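You operate a simulated robot arm through the tools that you are given. There is no shell and no other tool.

You run a simulated robot arm. Do the job below in one go: nothing can be reset, and whatever is moved stays where it is left.

## Task
Put things in order on the rear part of the bagging bench. At the end: the green marker (marked "OK") stands where the white order card stood; the grey test weight from the rear part of the bagging bench stands where the green marker stood; the white order card from the rear part of the bagging bench stands where the red marker (marked "OVER") stood; the grey tag pack from the rear part of the bagging bench stands on top of the brown wooden block; the red marker stands where the grey tag pack stood; whatever was shut is shut again. Leave all else as you found it, and nothing knocked over.

It is judged by the outcome, as a careful person would: the job done as asked, and still so three seconds after it is handed in. It fails if anything else is knocked over, pushed out of place, dropped, spilled or broken.

## Robot
A 5-joint arm with a two-finger parallel gripper, fixed in place. Base frame: the origin is at the foot of the arm, x ahead of it, y to its left, z up; the work surface is at about z = 0. Units: mm, degrees, N and s.
With the tool pointing down near the work surface it reaches from about 260 to 680 mm from the base axis. Its first joint turns from -66.0 to 66.0 degrees. The tool tilts only in the upright plane through the base axis and itself; it spins freely about its own axis. Payload 2.9 kg.
The TCP is the grasp point between the finger pads, 30 mm short of the fingertips. In the tool frame z runs along the fingers and y along their closing line. Largest opening 110 mm; finger width 20, thickness 10; the body of the gripper, 48 by 112 mm, starts 55 mm behind the TCP.
Orientation is that of the tool frame in the base frame, as [roll, pitch, yaw] about the fixed x, y, z axes, in that order (R = Rz(yaw) Ry(pitch) Rx(roll)). With the fingers straight down and closing along the base's y, the tool's x points along the base's -x, its y along +y and its z along -z.

## Interface
- The arm moves only by the tool move_arm. Its argument "plan" is a list of rows, each a list of 3 entries, a list of its own where there are three numbers: the opening, from 0 (shut) to 1 (fully open), then the shift along the tool's x, y, z in mm, then the turn, a rotation vector about the tool's x, y, z in rad. In form: [[jaw, [tx, ty, tz], [wx, wy, wz]], ...]. A call has 1 to 20 rows; each row shifts and turns the commanded pose from where the row before left it, along the tool's axes as they then stand. Rows are played at 5 a second. More than 50 mm and 8.6 degrees between two rows, or a gripper value outside its range, and nothing of the call is played. A pose out of reach is approached as far as the arm can. The call stops where the force on the tool passes 40 N (or 10 N more than at its start, if that is more) or the arm is blocked; 0.2 s more then pass. The fingers move at their own pace (about 108 mm/s each) and stop on an object; they squeeze with about 38 N. The grip force told is the motor's: it shows also when the fingers shut on nothing. Time passes only in rows, and 0.2 s behind the last, so rows that do not move let the fingers close. The reply holds the time, the measured pose of the TCP, the force on the tool along the base axes, the opening and the grip force, in the units named above and with some noise, with the torque about the TCP (base axes, N m) and any sound that the robot's microphone picked up, and new pictures: "pictures" is both (left out), scene, wrist or none.
- Cameras (640 x 400 px; columns grow to the right, rows downward): "scene" is fixed at [37.4, -435.4, 620]; the picture's right is [0.82, -0.57, 0.00], its down [-0.26, -0.37, -0.89] and it looks along [0.51, 0.74, -0.45] (base axes); focal length 330 px, centre (320, 200). "wrist" rides on the gripper at [72, 17, -103] in the tool frame; the picture's right is [-0.23, 0.97, 0.00], its down [-0.76, -0.18, -0.62] and it looks along [-0.61, -0.14, 0.78] (tool axes); focal length 222 px, centre (320, 200). There is no depth. A picture from a camera that has moved, and an enlarged one, comes with that camera's place and axes in the base frame and with its lens. The place of the scene camera against the robot may be out by one fixed shift of up to 18 mm in any direction.
- inspect(camera, box): a new picture of the part [left, top, right, bottom] of that camera's present view, enlarged. No time passes.
- sign_off(): hands the job in; it is judged then, once.

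Places have to be worked out from the pictures, the camera data and where the tool is seen. Open the gripper and draw the arm clear of the work before you hand the job in, unless the task says otherwise.

The tools are called after "Emit:" by a JSON object that holds its "op" and its "data". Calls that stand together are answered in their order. move_arm: Moves the arm, as the interface text tells. Its arguments: {"type":"object","properties":{"plan":{"type":"array"},"pictures":{"type":"string","enum":["both","scene","wrist","none"]}},"required":["plan"]} The other tools are called the same way: inspect (camera, box) takes an enlarged picture of a part of a camera's view; sign_off () hands the job in.

At the start:

```text
t: 0.0
ee_pos: [308.4, 218.8, 270.6]
ee_rot: [180.0, 0.0, 180.0]
wrist_force: [-0.5, 0.9, 0.8]
wrist_torque: [0.0, 0.0, 0.04]
width: 110.0
gripper_force: 0.1
```

scene: 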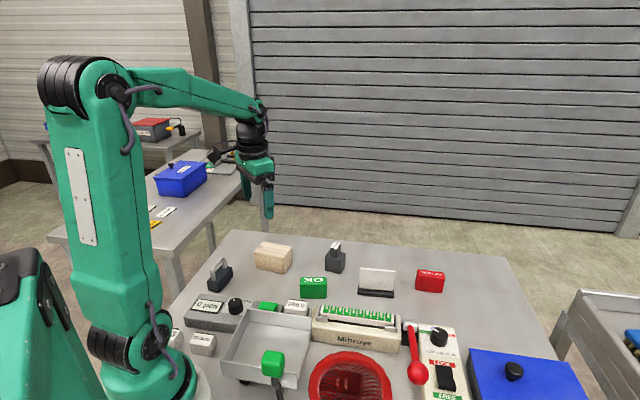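
wrist: 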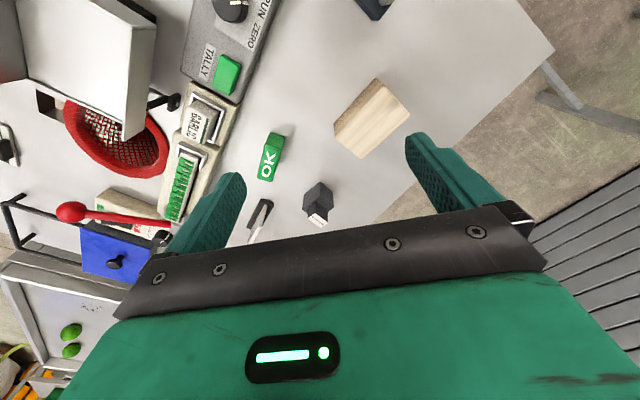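

I start by looking closely at the rear part of the bench in both cameras.

Emit:
{"op": "inspect", "data": {"camera": "scene", "box": [180, 220, 480, 400]}}

Emit:
{"op": "inspect", "data": {"camera": "wrist", "box": [160, 0, 480, 250]}}

Emit:
{"op": "inspect", "data": {"camera": "scene", "box": [200, 230, 330, 310]}}

Emit:
{"op": "inspect", "data": {"camera": "scene", "box": [320, 230, 450, 310]}}

```text
2.13 times, centred on (330, 310) of scene
camera zoom: at [37.4, -435.4, 620.0], right [0.82, -0.57, 0.0], down [-0.26, -0.37, -0.89], along [0.51, 0.74, -0.45], focal length 704 px, centre (299, -35)
```

zoom: 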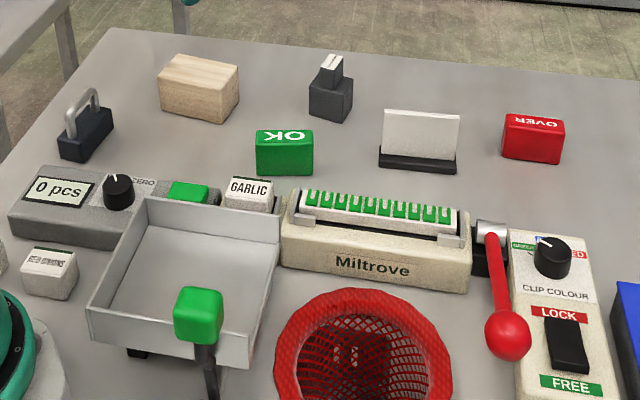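

```text
1.60 times, centred on (320, 125) of wrist
camera zoom: at [235.5, 234.8, 373.8], right [0.23, 0.97, 0.0], down [0.76, -0.18, 0.62], along [0.61, -0.14, -0.78], focal length 355 px, centre (320, 320)
```

zoom: 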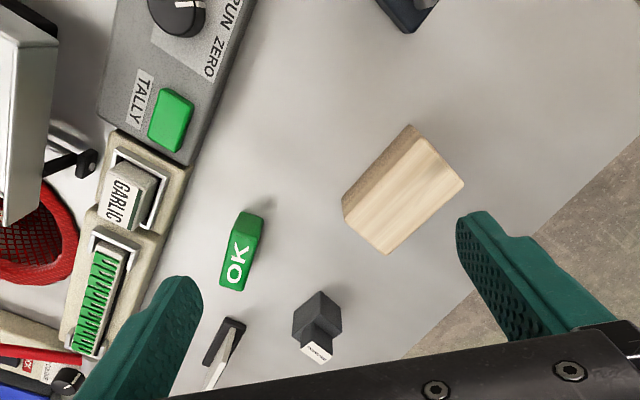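

```text
4.92 times, centred on (265, 270) of scene
camera zoom: at [37.4, -435.4, 620.0], right [0.82, -0.57, 0.0], down [-0.26, -0.37, -0.89], along [0.51, 0.74, -0.45], focal length 1624 px, centre (591, -145)
```

zoom: 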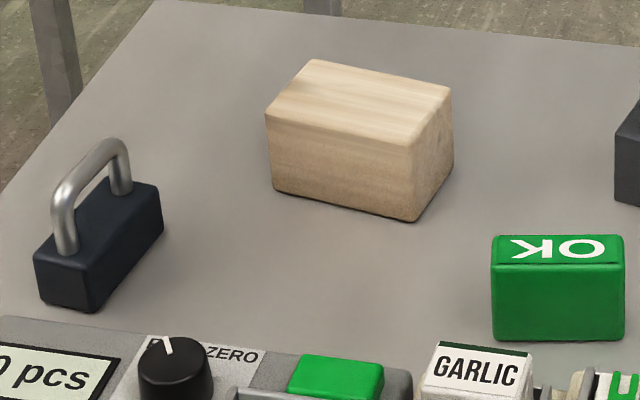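

```text
4.92 times, centred on (385, 270) of scene
camera zoom: at [37.4, -435.4, 620.0], right [0.82, -0.57, 0.0], down [-0.26, -0.37, -0.89], along [0.51, 0.74, -0.45], focal length 1624 px, centre (0, -145)
```

zoom: 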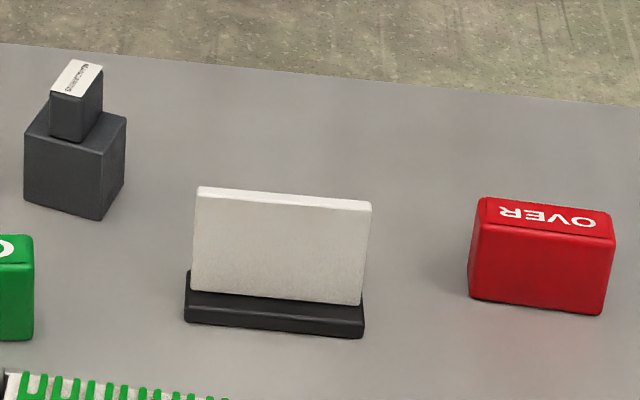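

The OK and OVER markers, the card, the wooden block, a dark block with a handle, and a stepped dark block are visible. I look closer to tell test weight from tag pack and to see the rest of the scene.

Emit:
{"op": "inspect", "data": {"camera": "scene", "box": [320, 235, 350, 275]}}

Emit:
{"op": "inspect", "data": {"camera": "wrist", "box": [280, 170, 350, 235]}}

Emit:
{"op": "inspect", "data": {"camera": "scene", "box": [120, 100, 280, 260]}}

Emit:
{"op": "inspect", "data": {"camera": "scene", "box": [400, 280, 640, 400]}}

Emit:
{"op": "inspect", "data": {"camera": "scene", "box": [150, 290, 420, 400]}}

Emit:
{"op": "inspect", "data": {"camera": "wrist", "box": [0, 0, 200, 400]}}

```text
10.00 times, centred on (335, 255) of scene
camera zoom: at [37.4, -435.4, 620.0], right [0.82, -0.57, 0.0], down [-0.26, -0.37, -0.89], along [0.51, 0.74, -0.45], focal length 3299 px, centre (170, -350)
```

zoom: 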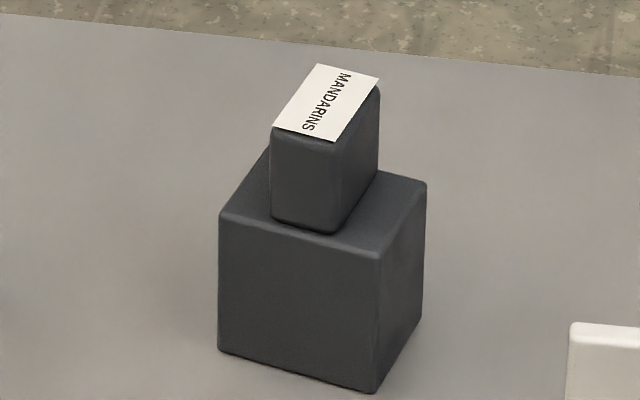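

```text
6.15 times, centred on (315, 202) of wrist
camera zoom: at [235.5, 234.8, 373.8], right [0.23, 0.97, 0.0], down [0.76, -0.18, 0.62], along [0.61, -0.14, -0.78], focal length 1367 px, centre (351, 185)
```

zoom: 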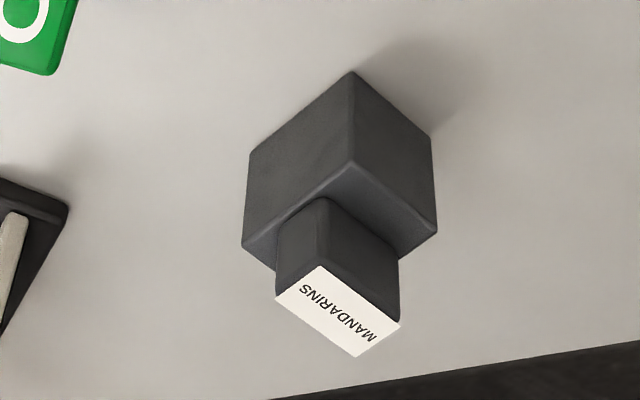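

```text
2.50 times, centred on (200, 180) of scene
camera zoom: at [37.4, -435.4, 620.0], right [0.82, -0.57, 0.0], down [-0.26, -0.37, -0.89], along [0.51, 0.74, -0.45], focal length 825 px, centre (620, 250)
```

zoom: 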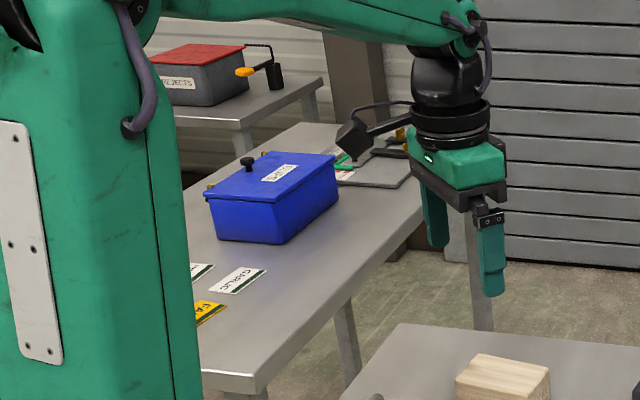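

```text
2.67 times, centred on (520, 340) of scene
camera zoom: at [37.4, -435.4, 620.0], right [0.82, -0.57, 0.0], down [-0.26, -0.37, -0.89], along [0.51, 0.74, -0.45], focal length 880 px, centre (-213, -173)
```

zoom: 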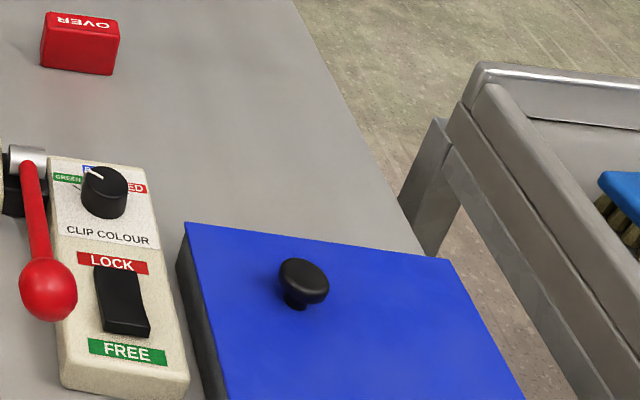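

```text
2.37 times, centred on (285, 345) of scene
camera zoom: at [37.4, -435.4, 620.0], right [0.82, -0.57, 0.0], down [-0.26, -0.37, -0.89], along [0.51, 0.74, -0.45], focal length 782 px, centre (403, -144)
```

zoom: 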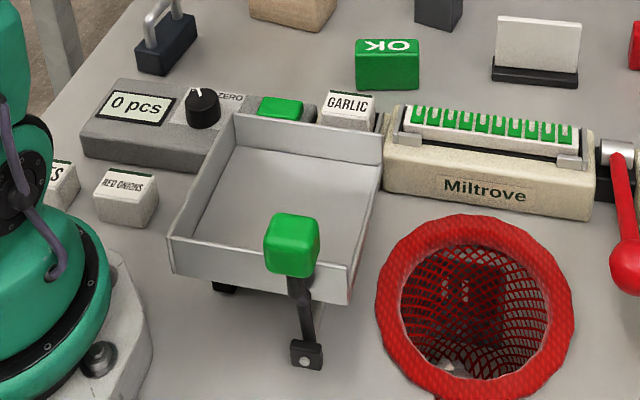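

```text
1.00 times, centred on (100, 200) of wrist (not enlarged: the box is as wide or as high as the picture)
camera zoom: at [235.5, 234.8, 373.8], right [0.23, 0.97, 0.0], down [0.76, -0.18, 0.62], along [0.61, -0.14, -0.78], focal length 222 px, centre (540, 200)
```

zoom: 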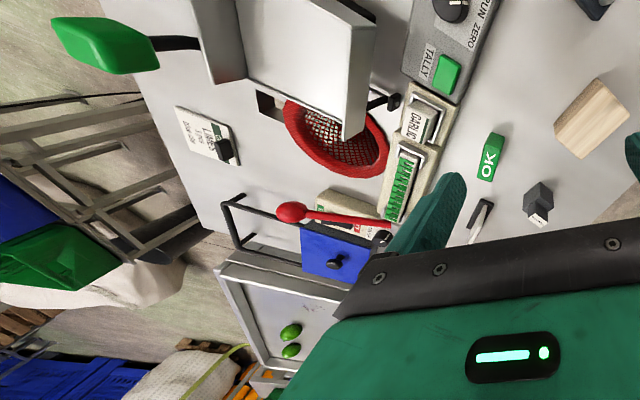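

I judge the handled block (near x 208, y 291) to be the test weight and the stepped "MANDARINS" block (near 515, 181) the tag pack. I raise the arm and move it to the middle of the bench for a better view from above.

Emit:
{"op": "move_arm", "data": {"plan": [[1, [-18.3, -23.8, -11.9], [0, 0, 0]], [1, [-18.3, -23.8, -11.9], [0, 0, 0]], [1, [-18.3, -23.8, -11.9], [0, 0, 0]], [1, [-18.3, -23.8, -11.9], [0, 0, 0]], [1, [-18.4, -23.6, -11.8], [0, 0, 0]], [1, [0, 0, 0], [0, 0, 0]]], "pictures": "both"}}

```text
t: 1.4
ee_pos: [399.8, 98.7, 330.4]
ee_rot: [179.9, 0.0, -180.0]
wrist_force: [-0.2, 0.5, 0.4]
wrist_torque: [-0.04, 0.02, -0.01]
width: 109.7
gripper_force: 0.0
camera wrist: at [327.6, 115.0, 433.4], right [0.23, 0.97, 0.0], down [0.76, -0.18, 0.62], along [0.61, -0.14, -0.78], focal length 222 px, centre (320, 200)
```

scene: 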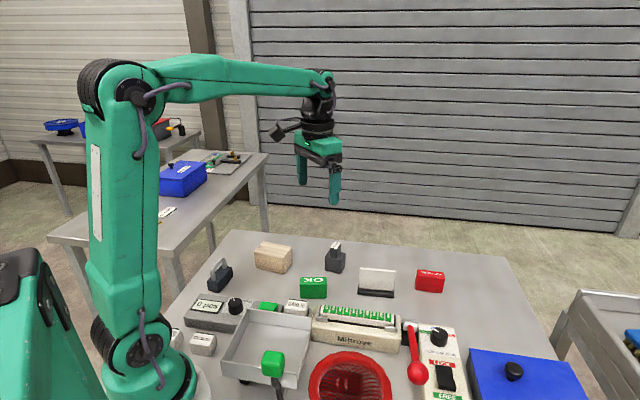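
wrist: 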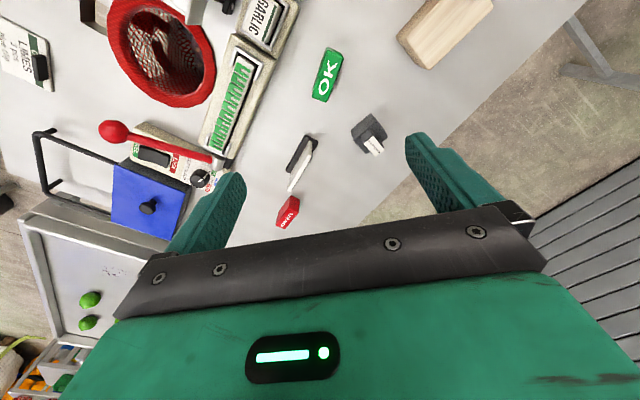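

Emit:
{"op": "inspect", "data": {"camera": "wrist", "box": [260, 110, 400, 235]}}

Emit:
{"op": "inspect", "data": {"camera": "wrist", "box": [290, 0, 500, 120]}}

```text
3.20 times, centred on (330, 172) of wrist
camera zoom: at [327.6, 115.0, 433.4], right [0.23, 0.97, 0.0], down [0.76, -0.18, 0.62], along [0.61, -0.14, -0.78], focal length 711 px, centre (288, 288)
```

zoom: 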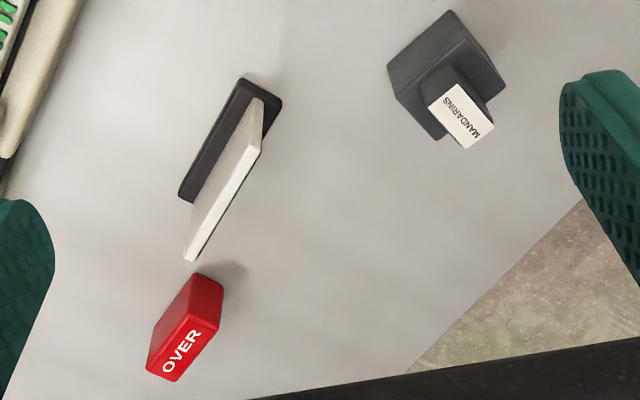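

```text
3.05 times, centred on (395, 60) of wrist
camera zoom: at [327.6, 115.0, 433.4], right [0.23, 0.97, 0.0], down [0.76, -0.18, 0.62], along [0.61, -0.14, -0.78], focal length 677 px, centre (91, 627)
```

zoom: 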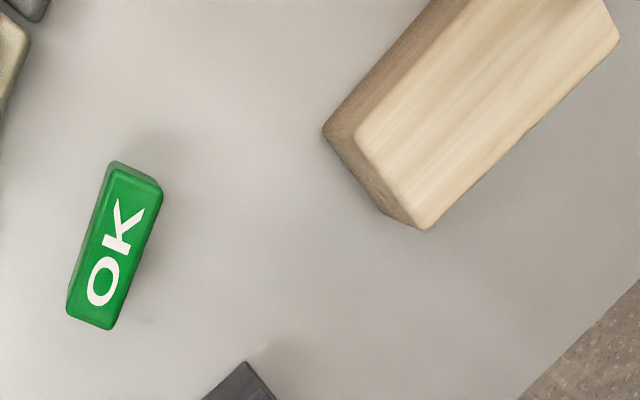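

From the wrist view the pack's base is at about (510, 165) and the red marker near (668, -47), close to the edge of reach. I hover above the pack for a closer look.

Emit:
{"op": "move_arm", "data": {"plan": [[1, [-22, 13.3, 26], [0, 0, 0]], [1, [-22, 13.3, 26], [0, 0, 0]], [1, [-22, 13.3, 26], [0, 0, 0]], [1, [-22, 13.3, 26], [0, 0, 0]], [1, [-22, 13.3, 26], [0, 0, 0]], [1, [0, 0, 0], [0, 0, 0]]], "pictures": "both"}}

```text
t: 2.8
ee_pos: [507.1, 166.8, 201.1]
ee_rot: [180.0, 0.0, -179.9]
wrist_force: [0.8, -0.2, 0.3]
wrist_torque: [0.0, -0.04, 0.01]
width: 109.8
gripper_force: 0.0
camera wrist: at [435.6, 182.6, 303.3], right [0.23, 0.97, 0.0], down [0.76, -0.18, 0.62], along [0.61, -0.14, -0.78], focal length 222 px, centre (320, 200)
```

scene: 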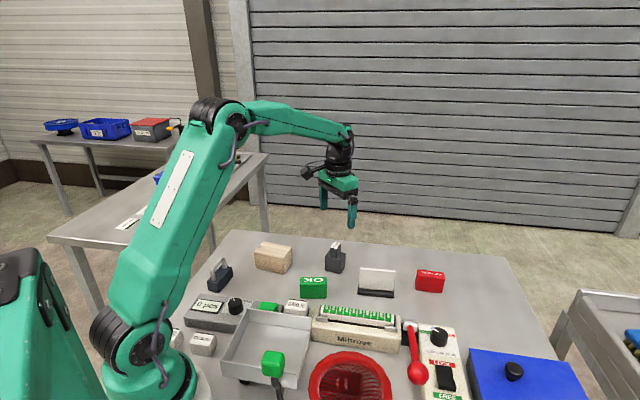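
wrist: 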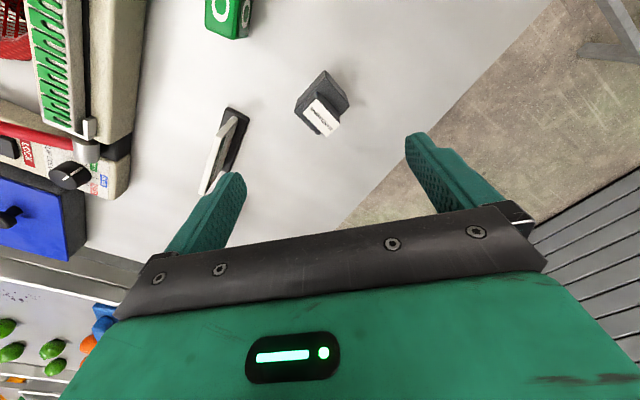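

Emit:
{"op": "inspect", "data": {"camera": "wrist", "box": [270, 50, 390, 150]}}

Emit:
{"op": "inspect", "data": {"camera": "wrist", "box": [180, 0, 300, 200]}}

```text
4.00 times, centred on (330, 100) of wrist
camera zoom: at [435.6, 182.6, 303.3], right [0.23, 0.97, 0.0], down [0.76, -0.18, 0.62], along [0.61, -0.14, -0.78], focal length 888 px, centre (280, 600)
```

zoom: 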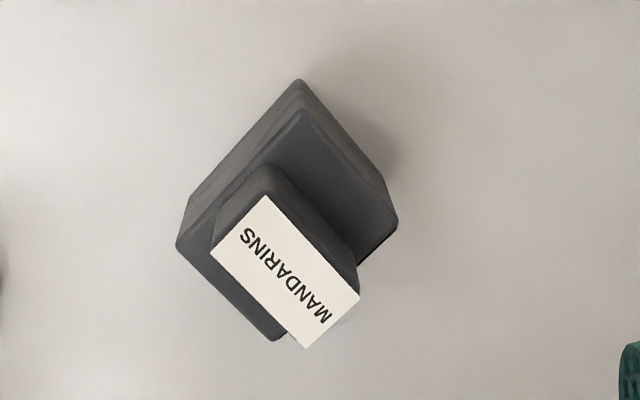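

```text
2.00 times, centred on (240, 100) of wrist
camera zoom: at [435.6, 182.6, 303.3], right [0.23, 0.97, 0.0], down [0.76, -0.18, 0.62], along [0.61, -0.14, -0.78], focal length 444 px, centre (480, 400)
```

zoom: 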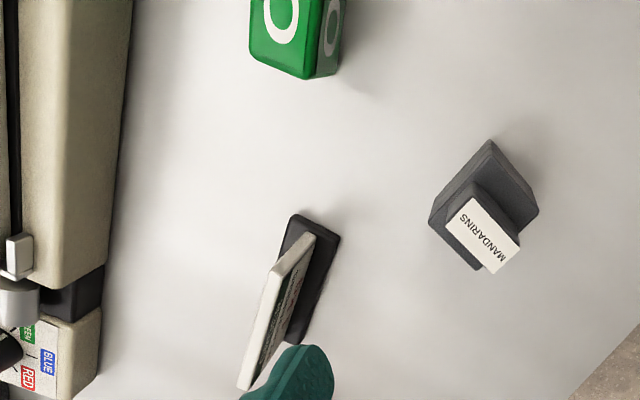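

Pack base centre works out to about (510, 167), 50 × 40 mm, 46 mm high with a knob to 76 mm, sides at 31°/-59°. Before moving anything I measure the other objects too; next I hover near the card.

Emit:
{"op": "move_arm", "data": {"plan": [[1, [-7, -31.8, 0], [0, 0, 0]], [1, [-7, -31.8, 0], [0, 0, 0]], [1, [-7, -31.8, 0], [0, 0, 0]], [1, [-7, -31.8, 0], [0, 0, 0]], [1, [0, 0, 0], [0, 0, 0]]], "pictures": "wrist"}}

Emit:
{"op": "inspect", "data": {"camera": "wrist", "box": [240, 50, 400, 200]}}

```text
t: 4.0
ee_pos: [537.0, 38.4, 200.8]
ee_rot: [179.9, 0.1, -180.0]
wrist_force: [-1.3, 0.1, 0.2]
wrist_torque: [-0.02, 0.0, 0.0]
width: 109.9
gripper_force: 0.0
camera wrist: at [466.3, 54.9, 303.9], right [0.23, 0.97, 0.0], down [0.76, -0.18, 0.62], along [0.61, -0.14, -0.78], focal length 222 px, centre (320, 200)
```

wrist: 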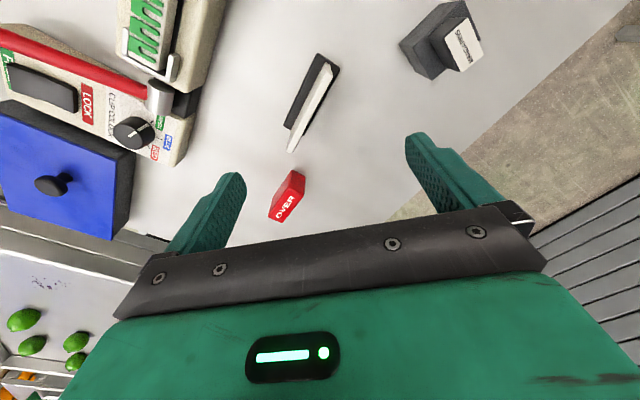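

```text
2.67 times, centred on (320, 125) of wrist
camera zoom: at [466.3, 54.9, 303.9], right [0.23, 0.97, 0.0], down [0.76, -0.18, 0.62], along [0.61, -0.14, -0.78], focal length 592 px, centre (320, 400)
```

zoom: 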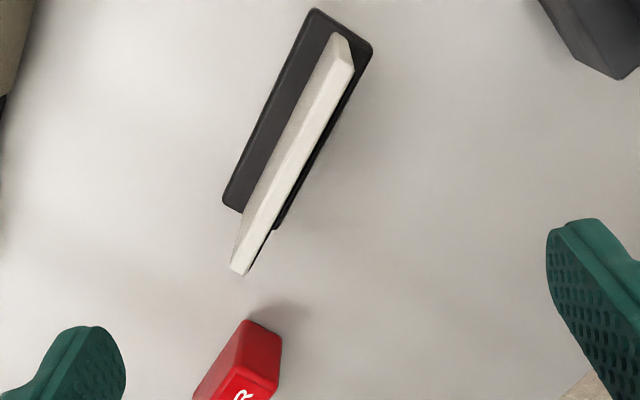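

Card base comes out centred near (537, 25), about 95 × 29 mm along -42°, top at z ≈ 72. Now I look at the red marker in the present view.

Emit:
{"op": "inspect", "data": {"camera": "wrist", "box": [250, 155, 330, 235]}}

Emit:
{"op": "move_arm", "data": {"plan": [[1, [-25, -20, 0], [0, 0, 0]], [1, [-25, -20, 0], [0, 0, 0]], [1, [-25, -20, 0], [0, 0, 0]], [1, [0, 0, 0], [0, 0, 0]]], "pictures": "both"}}

Emit:
{"op": "inspect", "data": {"camera": "wrist", "box": [240, 80, 400, 210]}}

```text
5.00 times, centred on (290, 195) of wrist
camera zoom: at [466.3, 54.9, 303.9], right [0.23, 0.97, 0.0], down [0.76, -0.18, 0.62], along [0.61, -0.14, -0.78], focal length 1111 px, centre (470, 225)
```

zoom: 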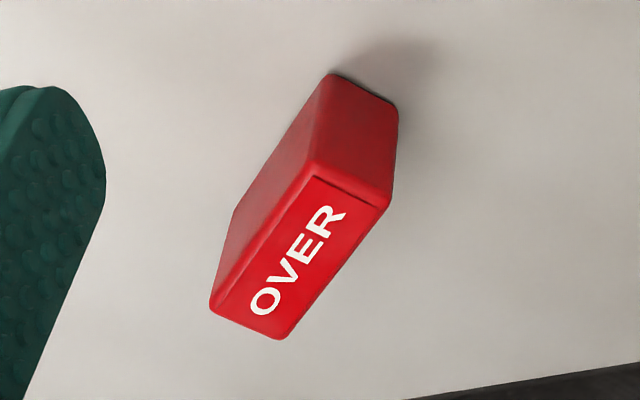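

```text
t: 5.0
ee_pos: [610.5, -19.7, 202.8]
ee_rot: [-179.9, 0.0, 179.9]
wrist_force: [-0.1, 0.1, -0.2]
wrist_torque: [0.01, 0.0, -0.01]
width: 109.8
gripper_force: 0.1
camera wrist: at [539.2, -3.6, 304.7], right [0.23, 0.97, 0.0], down [0.76, -0.18, 0.62], along [0.61, -0.14, -0.78], focal length 222 px, centre (320, 200)
```

scene: 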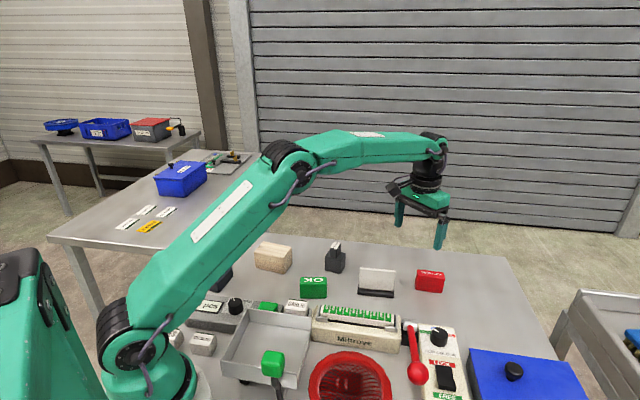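
wrist: 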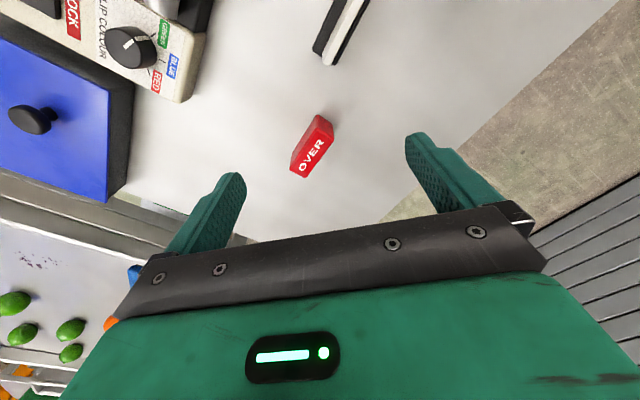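

```text
3.08 times, centred on (320, 145) of wrist
camera zoom: at [539.2, -3.6, 304.7], right [0.23, 0.97, 0.0], down [0.76, -0.18, 0.62], along [0.61, -0.14, -0.78], focal length 684 px, centre (320, 369)
```

zoom: 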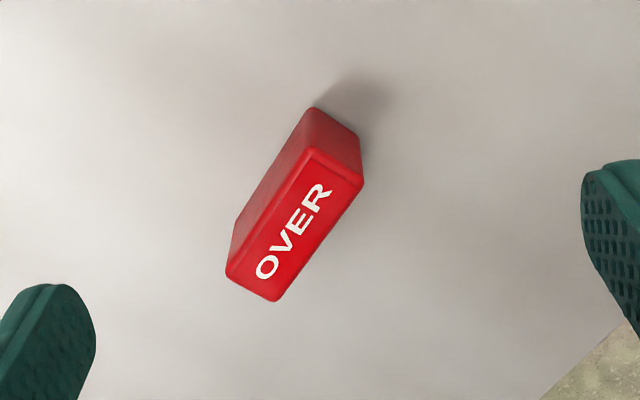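

Red marker: centre about (666, -45), 68 × 25 × 48 mm, long side along -46.5°, radius 667 mm (inside the reach). Next I hover above the green marker.

Emit:
{"op": "move_arm", "data": {"plan": [[1, [35.4, 21.6, 0], [0, 0, 0]], [1, [35.4, 21.6, 0], [0, 0, 0]], [1, [35.4, 21.6, 0], [0, 0, 0]], [1, [35.4, 21.6, 0], [0, 0, 0]], [1, [35.4, 21.6, 0], [0, 0, 0]], [1, [35.4, 21.6, 0], [0, 0, 0]], [1, [0, 0, 0], [0, 0, 0]]], "pictures": "wrist"}}

Emit:
{"op": "inspect", "data": {"camera": "wrist", "box": [240, 50, 400, 180]}}

Emit:
{"op": "move_arm", "data": {"plan": [[1, [5, 36, 0], [0, 0, 0]], [1, [5, 36, 0], [0, 0, 0]], [1, [5, 36, 0], [0, 0, 0]], [1, [5, 36, 0], [0, 0, 0]], [1, [5, 36, 0], [0, 0, 0]], [1, [0, 0, 0], [0, 0, 0]]], "pictures": "wrist"}}

Emit:
{"op": "inspect", "data": {"camera": "wrist", "box": [220, 0, 460, 200]}}

```text
t: 6.6
ee_pos: [399.1, 106.4, 200.8]
ee_rot: [179.9, 0.0, -179.9]
wrist_force: [-0.4, 0.1, 1.3]
wrist_torque: [-0.03, -0.01, 0.01]
width: 109.8
gripper_force: 0.1
camera wrist: at [326.6, 123.8, 302.1], right [0.23, 0.97, 0.0], down [0.76, -0.18, 0.62], along [0.61, -0.14, -0.78], focal length 222 px, centre (320, 200)
```

wrist: 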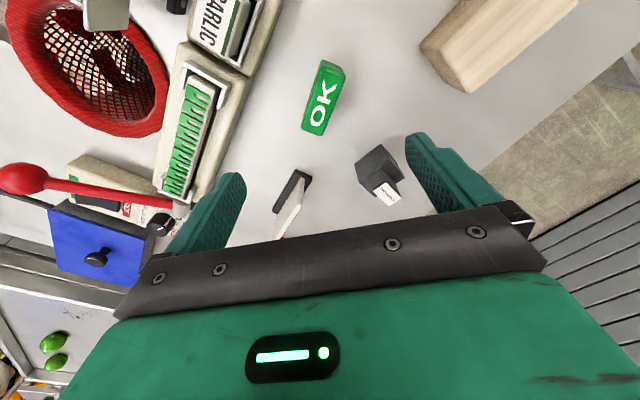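

```text
3.08 times, centred on (320, 115) of wrist
camera zoom: at [326.6, 123.8, 302.1], right [0.23, 0.97, 0.0], down [0.76, -0.18, 0.62], along [0.61, -0.14, -0.78], focal length 684 px, centre (320, 462)
```

zoom: 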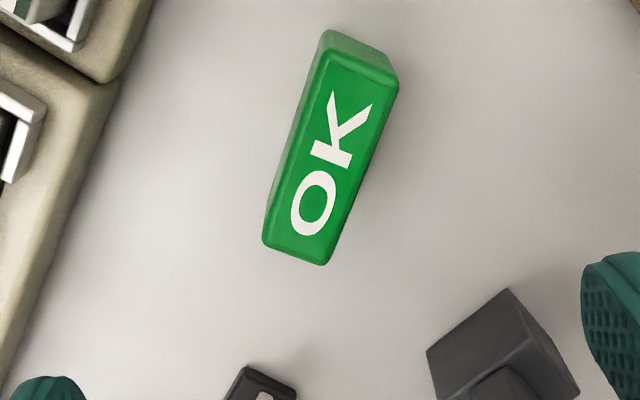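

```text
t: 8.0
ee_pos: [374.4, 290.5, 201.7]
ee_rot: [179.9, 0.1, -180.0]
wrist_force: [0.2, -0.3, 0.7]
wrist_torque: [-0.01, 0.03, 0.0]
width: 110.1
gripper_force: 0.2
camera wrist: at [302.5, 305.8, 303.7], right [0.23, 0.97, 0.0], down [0.76, -0.18, 0.62], along [0.61, -0.14, -0.78], focal length 222 px, centre (320, 200)
```

wrist: 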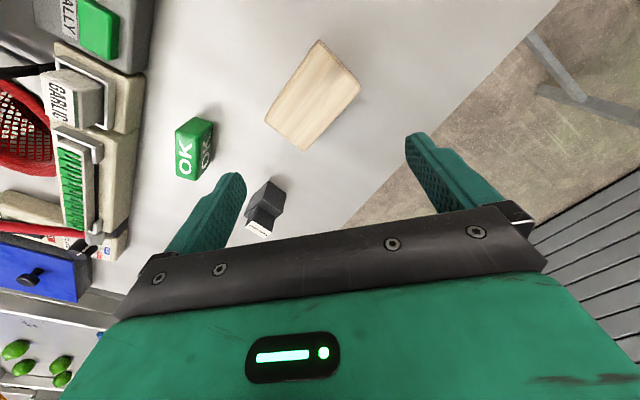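

```text
2.00 times, centred on (340, 100) of wrist
camera zoom: at [302.5, 305.8, 303.7], right [0.23, 0.97, 0.0], down [0.76, -0.18, 0.62], along [0.61, -0.14, -0.78], focal length 444 px, centre (280, 400)
```

zoom: 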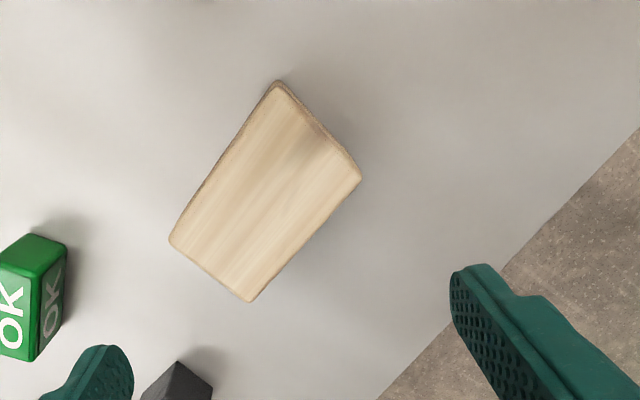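

Green marker: centre (396, 110), long side -34.5°, 48 high. Wooden block: centre (368, 280), 94 × 58, top at about z 53–57, long side -54°. Now the test weight.

Emit:
{"op": "move_arm", "data": {"plan": [[1, [42, -3, 0], [0, 0, 0]], [1, [42, -3, 0], [0, 0, 0]], [1, [42, -3, 0], [0, 0, 0]], [1, [42, -3, 0], [0, 0, 0]], [1, [0, 0, 0], [0, 0, 0]]], "pictures": "both"}}

Emit:
{"op": "inspect", "data": {"camera": "wrist", "box": [240, 30, 400, 200]}}

```text
t: 9.2
ee_pos: [205.1, 276.0, 198.9]
ee_rot: [180.0, 0.0, -179.9]
wrist_force: [-0.3, 0.3, -0.3]
wrist_torque: [0.03, 0.0, 0.01]
width: 110.2
gripper_force: 0.1
camera wrist: at [133.6, 291.9, 303.1], right [0.23, 0.97, 0.0], down [0.76, -0.18, 0.62], along [0.61, -0.14, -0.78], focal length 222 px, centre (320, 200)
```

scene: 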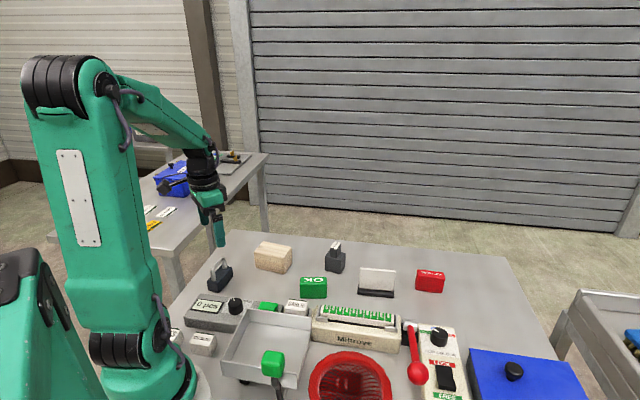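
wrist: 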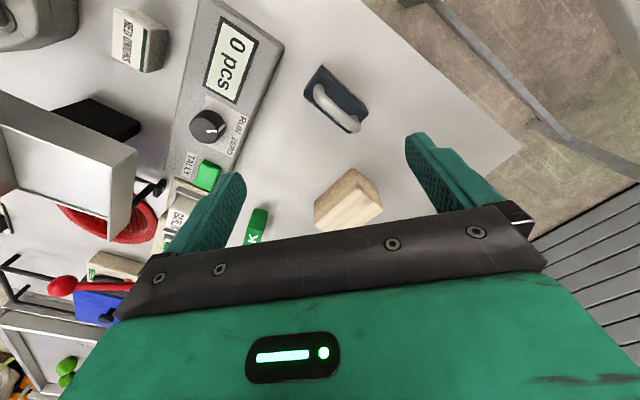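

```text
2.35 times, centred on (320, 115) of wrist
camera zoom: at [133.6, 291.9, 303.1], right [0.23, 0.97, 0.0], down [0.76, -0.18, 0.62], along [0.61, -0.14, -0.78], focal length 523 px, centre (320, 400)
```

zoom: 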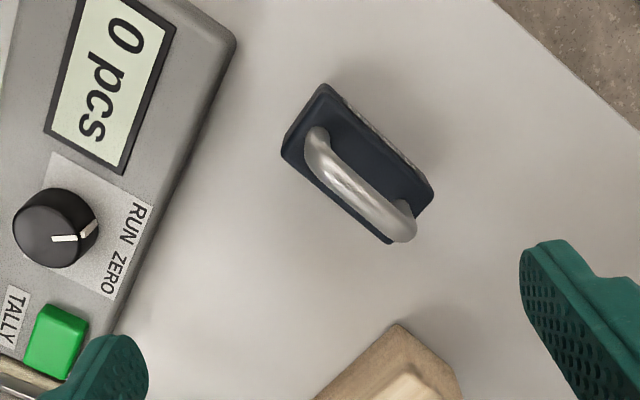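

Emit:
{"op": "inspect", "data": {"camera": "wrist", "box": [300, 58, 375, 138]}}

Emit:
{"op": "inspect", "data": {"camera": "scene", "box": [195, 250, 245, 300]}}

```text
5.00 times, centred on (338, 98) of wrist
camera zoom: at [133.6, 291.9, 303.1], right [0.23, 0.97, 0.0], down [0.76, -0.18, 0.62], along [0.61, -0.14, -0.78], focal length 1111 px, centre (232, 710)
```

zoom: 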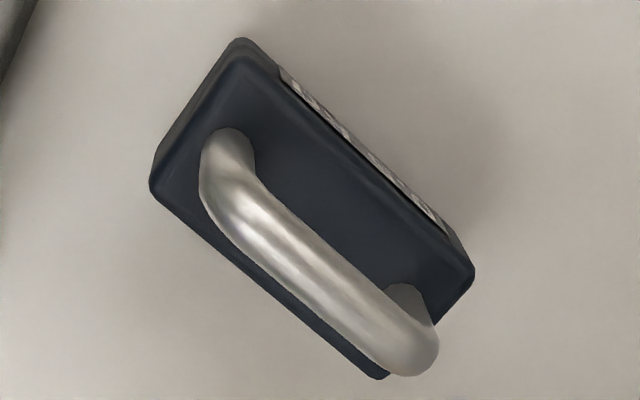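

```text
8.00 times, centred on (220, 275) of scene
camera zoom: at [37.4, -435.4, 620.0], right [0.82, -0.57, 0.0], down [-0.26, -0.37, -0.89], along [0.51, 0.74, -0.45], focal length 2639 px, centre (1120, -400)
```

zoom: 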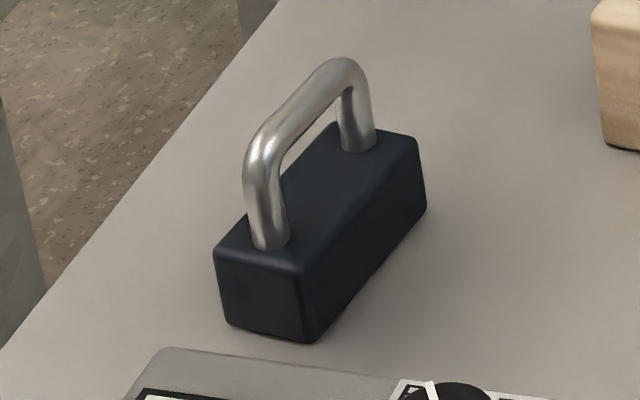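

Test weight: centre about (211, 294), 71 × 33 mm, body 31 high, long side along 38°, handle top ~65 mm. All targets are known now; I start with the tag pack: back over it, turn the gripper 31° so the fingers close on its 50 mm sides, and come down to z ≈ 125 to check alignment.

Emit:
{"op": "move_arm", "data": {"plan": [[1, [-38.1, -13.6, 0], [0, 0, 0]], [1, [-38.1, -13.6, 0], [0, 0, 0]], [1, [-38.1, -13.6, 0], [0, 0, 0]], [1, [-38.1, -13.6, 0], [0, 0, 0]], [1, [-38.1, -13.6, 0], [0, 0, 0]], [1, [-38.1, -13.6, 0], [0, 0, 0]], [1, [-38.1, -13.6, 0], [0, 0, 0]], [1, [-38.2, -13.6, 0], [0, 0, 0]], [1, [0, 0, 0], [0, 0, -0.1353]], [1, [0, 0, 0], [0, 0, -0.1353]], [1, [0, 0, 0], [0, 0, -0.1353]], [1, [0, 0, 0], [0, 0, -0.1353]], [1, [0, 0, 37], [0, 0, 0]], [1, [0, 0, 37], [0, 0, 0]], [1, [0, 0, 0], [0, 0, 0]]], "pictures": "both"}}

Emit:
{"op": "inspect", "data": {"camera": "wrist", "box": [240, 40, 400, 200]}}

```text
t: 12.4
ee_pos: [511.1, 167.4, 124.5]
ee_rot: [-180.0, 0.0, -149.0]
wrist_force: [1.1, 0.3, -0.3]
wrist_torque: [0.01, -0.01, 0.0]
width: 109.9
gripper_force: 0.0
camera wrist: at [441.1, 144.0, 228.0], right [-0.31, 0.95, 0.0], down [0.74, 0.24, 0.62], along [0.59, 0.19, -0.78], focal length 222 px, centre (320, 200)
```

scene: 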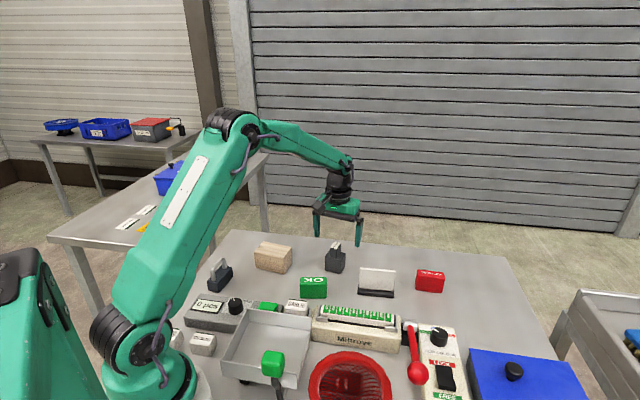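
wrist: 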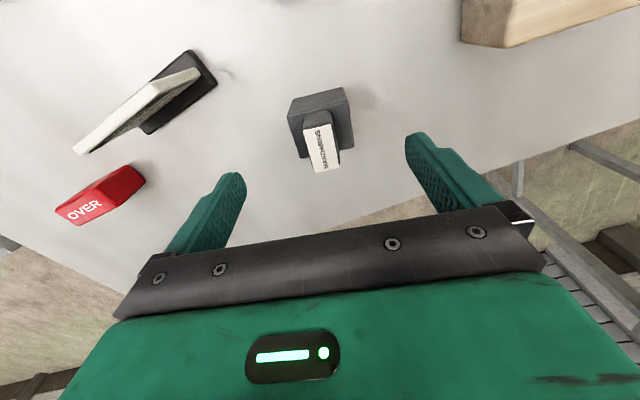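

```text
2.50 times, centred on (320, 120) of wrist
camera zoom: at [441.1, 144.0, 228.0], right [-0.31, 0.95, 0.0], down [0.74, 0.24, 0.62], along [0.59, 0.19, -0.78], focal length 555 px, centre (320, 400)
```

zoom: 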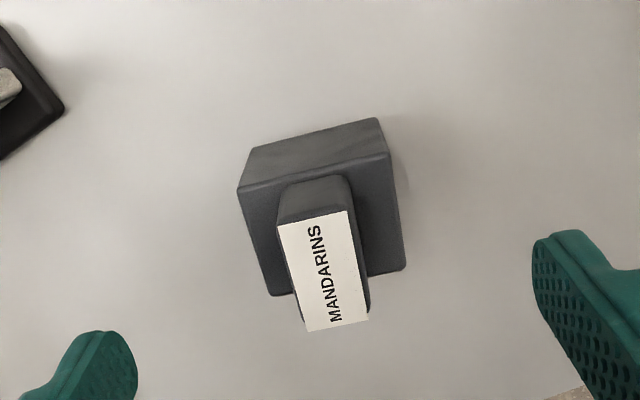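

The pack's label sits exactly on the tool's line (column 320, row ~272 as predicted), so alignment is within 1–2 mm. I lower to z ≈ 50, close on the body, and check the grip.

Emit:
{"op": "move_arm", "data": {"plan": [[1, [0, 0, 30], [0, 0, 0]], [1, [0, 0, 30], [0, 0, 0]], [1, [0, 0, 14], [0, 0, 0]], [1, [0, 0, 0], [0, 0, 0]], [0.4, [0, 0, 0], [0, 0, 0]], [0.3, [0, 0, 0], [0, 0, 0]], [0.3, [0, 0, 0], [0, 0, 0]], [0.3, [0, 0, 0], [0, 0, 0]]], "pictures": "both"}}

```text
t: 14.2
ee_pos: [511.2, 168.5, 52.4]
ee_rot: [-180.0, 0.0, -149.0]
wrist_force: [0.2, -0.4, 0.2]
wrist_torque: [-0.01, 0.0, 0.04]
width: 49.4
gripper_force: 38.2
camera wrist: at [441.4, 144.1, 154.5], right [-0.31, 0.95, 0.0], down [0.74, 0.24, 0.62], along [0.59, 0.19, -0.78], focal length 222 px, centre (320, 200)
```

scene: 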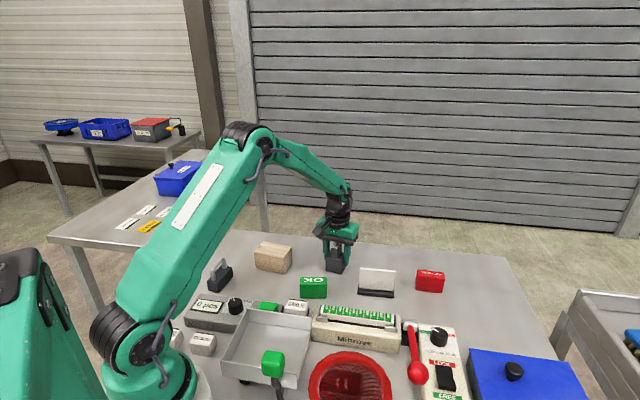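
wrist: 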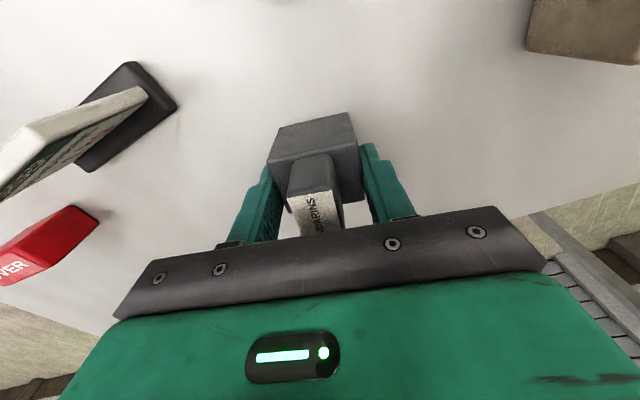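

The pack is held (width 49.4 mm, 38 N). I lift it straight up and check before carrying.

Emit:
{"op": "move_arm", "data": {"plan": [[0.3, [0, 0, -10], [0, 0, 0]], [0.3, [0, 0, -30], [0, 0, 0]], [0.3, [0, 0, -40], [0, 0, 0]], [0.3, [0, 0, -40], [0, 0, 0]], [0.3, [0, 0, 0], [0, 0, 0]]], "pictures": "wrist"}}

```text
t: 15.4
ee_pos: [512.4, 170.1, 175.2]
ee_rot: [180.0, 0.0, -149.0]
wrist_force: [0.5, -0.3, 1.3]
wrist_torque: [0.0, 0.03, 0.01]
width: 33.1
gripper_force: 0.0
camera wrist: at [442.0, 145.7, 276.5], right [-0.31, 0.95, 0.0], down [0.74, 0.24, 0.62], along [0.59, 0.19, -0.78], focal length 222 px, centre (320, 200)
```

wrist: 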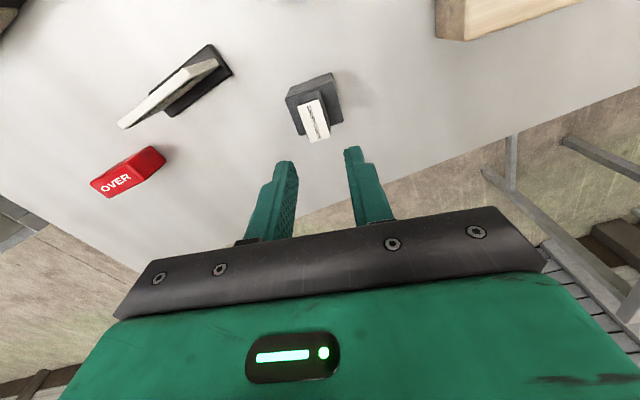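

The fingers came up empty (width 33, no force): the pack slipped out and stayed on the bench. I look whether it still stands where it was.

Emit:
{"op": "inspect", "data": {"camera": "wrist", "box": [250, 40, 390, 180]}}

Emit:
{"op": "inspect", "data": {"camera": "scene", "box": [310, 170, 370, 280]}}

```text
2.86 times, centred on (320, 110) of wrist
camera zoom: at [442.0, 145.7, 276.5], right [-0.31, 0.95, 0.0], down [0.74, 0.24, 0.62], along [0.59, 0.19, -0.78], focal length 635 px, centre (320, 457)
```

zoom: 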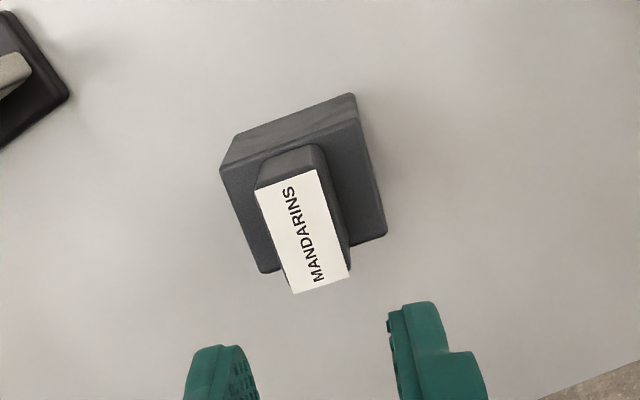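

```text
3.64 times, centred on (340, 225) of scene
camera zoom: at [37.4, -435.4, 620.0], right [0.82, -0.57, 0.0], down [-0.26, -0.37, -0.89], along [0.51, 0.74, -0.45], focal length 1200 px, centre (247, 109)
```

zoom: 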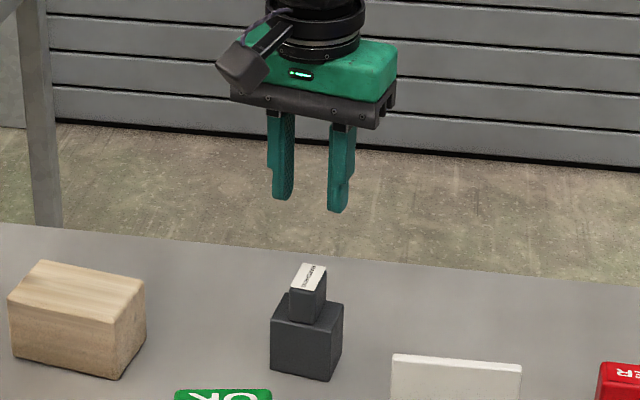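

The pack still stands upright, shifted by about 5 mm to roughly (510, 162) and turned ~4°. I'll re-grip it lower, with the grasp point well inside its body, and lift slowly while reading the force.

Emit:
{"op": "move_arm", "data": {"plan": [[1, [3.9, -4.2, 0], [0, 0, 0]], [1, [0, 0, 0], [0, 0, -0.066]], [1, [0, 0, 25], [0, 0, 0]], [1, [0, 0, 25], [0, 0, 0]], [1, [0, 0, 0], [0, 0, 0]]], "pictures": "wrist"}}

Emit:
{"op": "inspect", "data": {"camera": "wrist", "box": [240, 40, 400, 200]}}

```text
t: 16.6
ee_pos: [510.7, 162.7, 124.0]
ee_rot: [180.0, 0.0, -145.1]
wrist_force: [-0.5, -0.9, 0.8]
wrist_torque: [0.0, -0.01, 0.03]
width: 110.2
gripper_force: 0.0
camera wrist: at [441.8, 133.8, 225.9], right [-0.37, 0.93, 0.0], down [0.73, 0.29, 0.62], along [0.58, 0.23, -0.78], focal length 222 px, centre (320, 200)
```

wrist: 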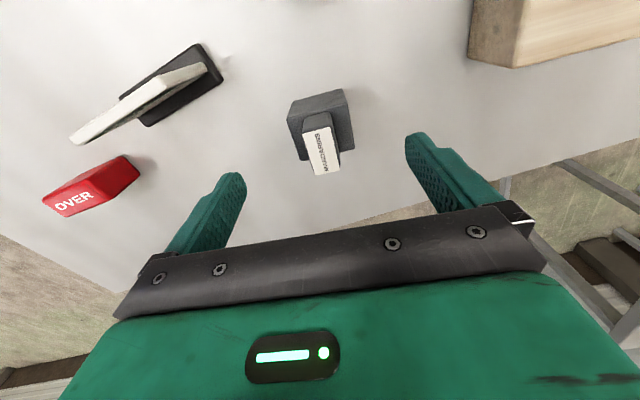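

```text
2.50 times, centred on (320, 120) of wrist
camera zoom: at [441.8, 133.8, 225.9], right [-0.37, 0.93, 0.0], down [0.73, 0.29, 0.62], along [0.58, 0.23, -0.78], focal length 555 px, centre (320, 400)
```

zoom: 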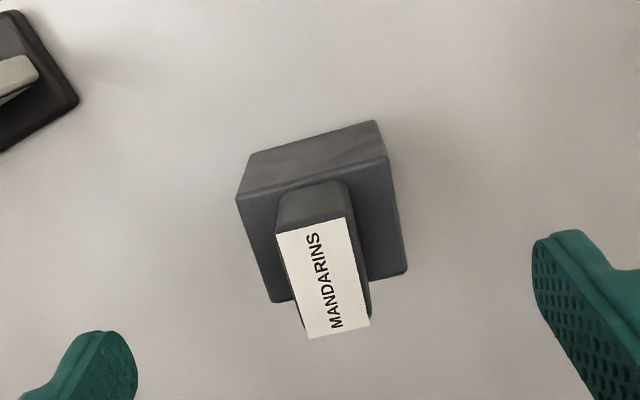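

Aligned again (label at column 323, row 277). I descend to z ≈ 37 and close fully.

Emit:
{"op": "move_arm", "data": {"plan": [[1, [0, 0, 30], [0, 0, 0]], [1, [0, 0, 30], [0, 0, 0]], [1, [0, 0, 20], [0, 0, 0]], [1, [0, 0, 6], [0, 0, 0]], [1, [0, 0, 0], [0, 0, 0]], [0.2, [0, 0, 0], [0, 0, 0]], [0, [0, 0, 0], [0, 0, 0]], [0, [0, 0, 0], [0, 0, 0]], [0, [0, 0, 0], [0, 0, 0]], [0, [0, 0, 0], [0, 0, 0]]], "pictures": "both"}}

```text
t: 18.8
ee_pos: [511.1, 161.6, 36.8]
ee_rot: [-179.9, 0.1, -145.2]
wrist_force: [0.6, 0.0, -0.1]
wrist_torque: [0.0, 0.02, 0.0]
width: 49.3
gripper_force: 37.4
camera wrist: at [442.3, 133.9, 139.8], right [-0.37, 0.93, 0.0], down [0.73, 0.29, 0.62], along [0.58, 0.23, -0.78], focal length 222 px, centre (320, 200)
```

scene: 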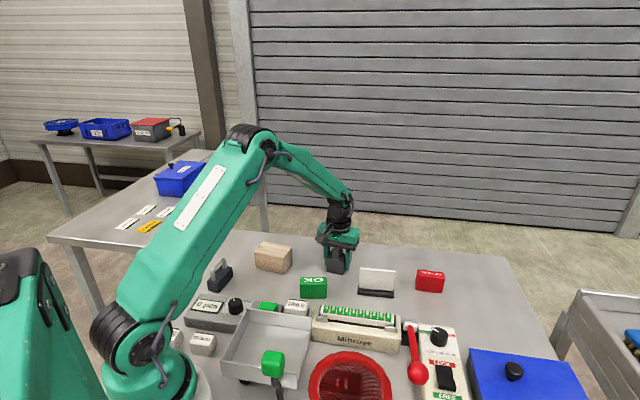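
wrist: 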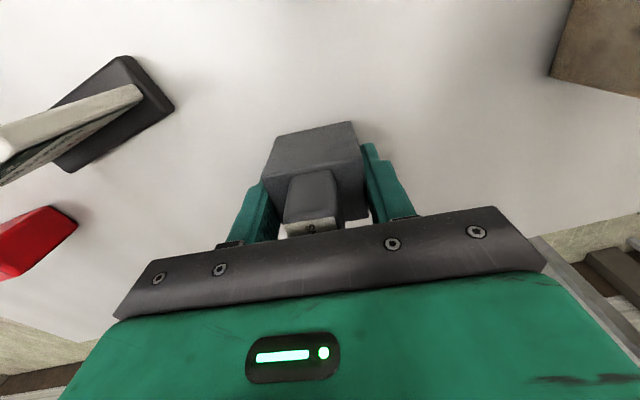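

Gripped at z ≈ 37 with 49.3 mm width and 37 N. I lift only a few millimetres, slowly, to see whether it holds.

Emit:
{"op": "move_arm", "data": {"plan": [[0, [0, 0, -2], [0, 0, 0]], [0, [0, 0, -3], [0, 0, 0]], [0, [0, 0, -3], [0, 0, 0]], [0, [0, 0, 0], [0, 0, 0]]], "pictures": "wrist"}}

```text
t: 19.8
ee_pos: [511.8, 163.0, 44.3]
ee_rot: [179.9, 0.0, -145.3]
wrist_force: [0.4, -0.2, -1.1]
wrist_torque: [-0.02, 0.03, -0.01]
width: 49.3
gripper_force: 38.0
camera wrist: at [441.3, 134.1, 147.4], right [-0.37, 0.93, 0.0], down [0.73, 0.29, 0.62], along [0.58, 0.23, -0.78], focal length 222 px, centre (320, 200)
```

wrist: 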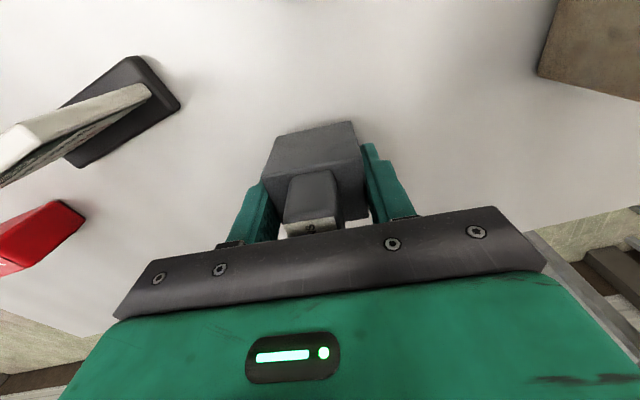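

The pack keeps its place between the fingers, so it is rising with them. I keep lifting gently and check again.

Emit:
{"op": "move_arm", "data": {"plan": [[0, [0, 0, -8], [0, 0, 0]], [0, [0, 0, -12], [0, 0, 0]], [0, [0, 0, -15], [0, 0, 0]], [0, [0, 0, -15], [0, 0, 0]], [0, [0, 0, 0], [0, 0, 0]]], "pictures": "both"}}

```text
t: 21.0
ee_pos: [510.7, 162.1, 93.7]
ee_rot: [179.9, 0.0, -145.3]
wrist_force: [0.3, 0.0, -0.6]
wrist_torque: [-0.01, 0.02, 0.03]
width: 49.4
gripper_force: 37.8
camera wrist: at [442.0, 134.3, 196.7], right [-0.37, 0.93, 0.0], down [0.73, 0.29, 0.62], along [0.58, 0.23, -0.78], focal length 222 px, centre (320, 200)
```

scene: 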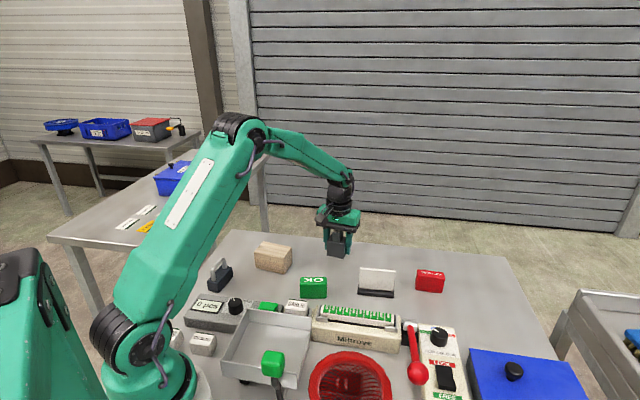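
wrist: 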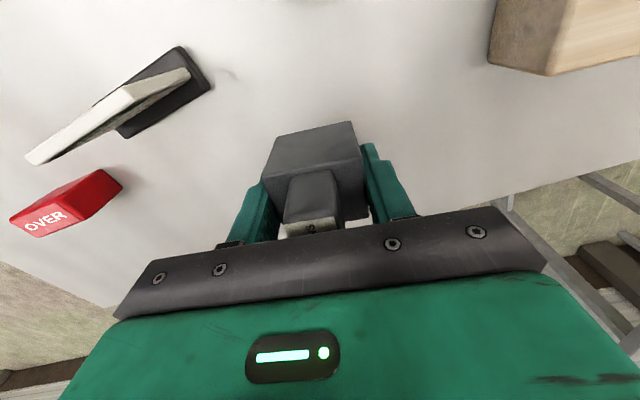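

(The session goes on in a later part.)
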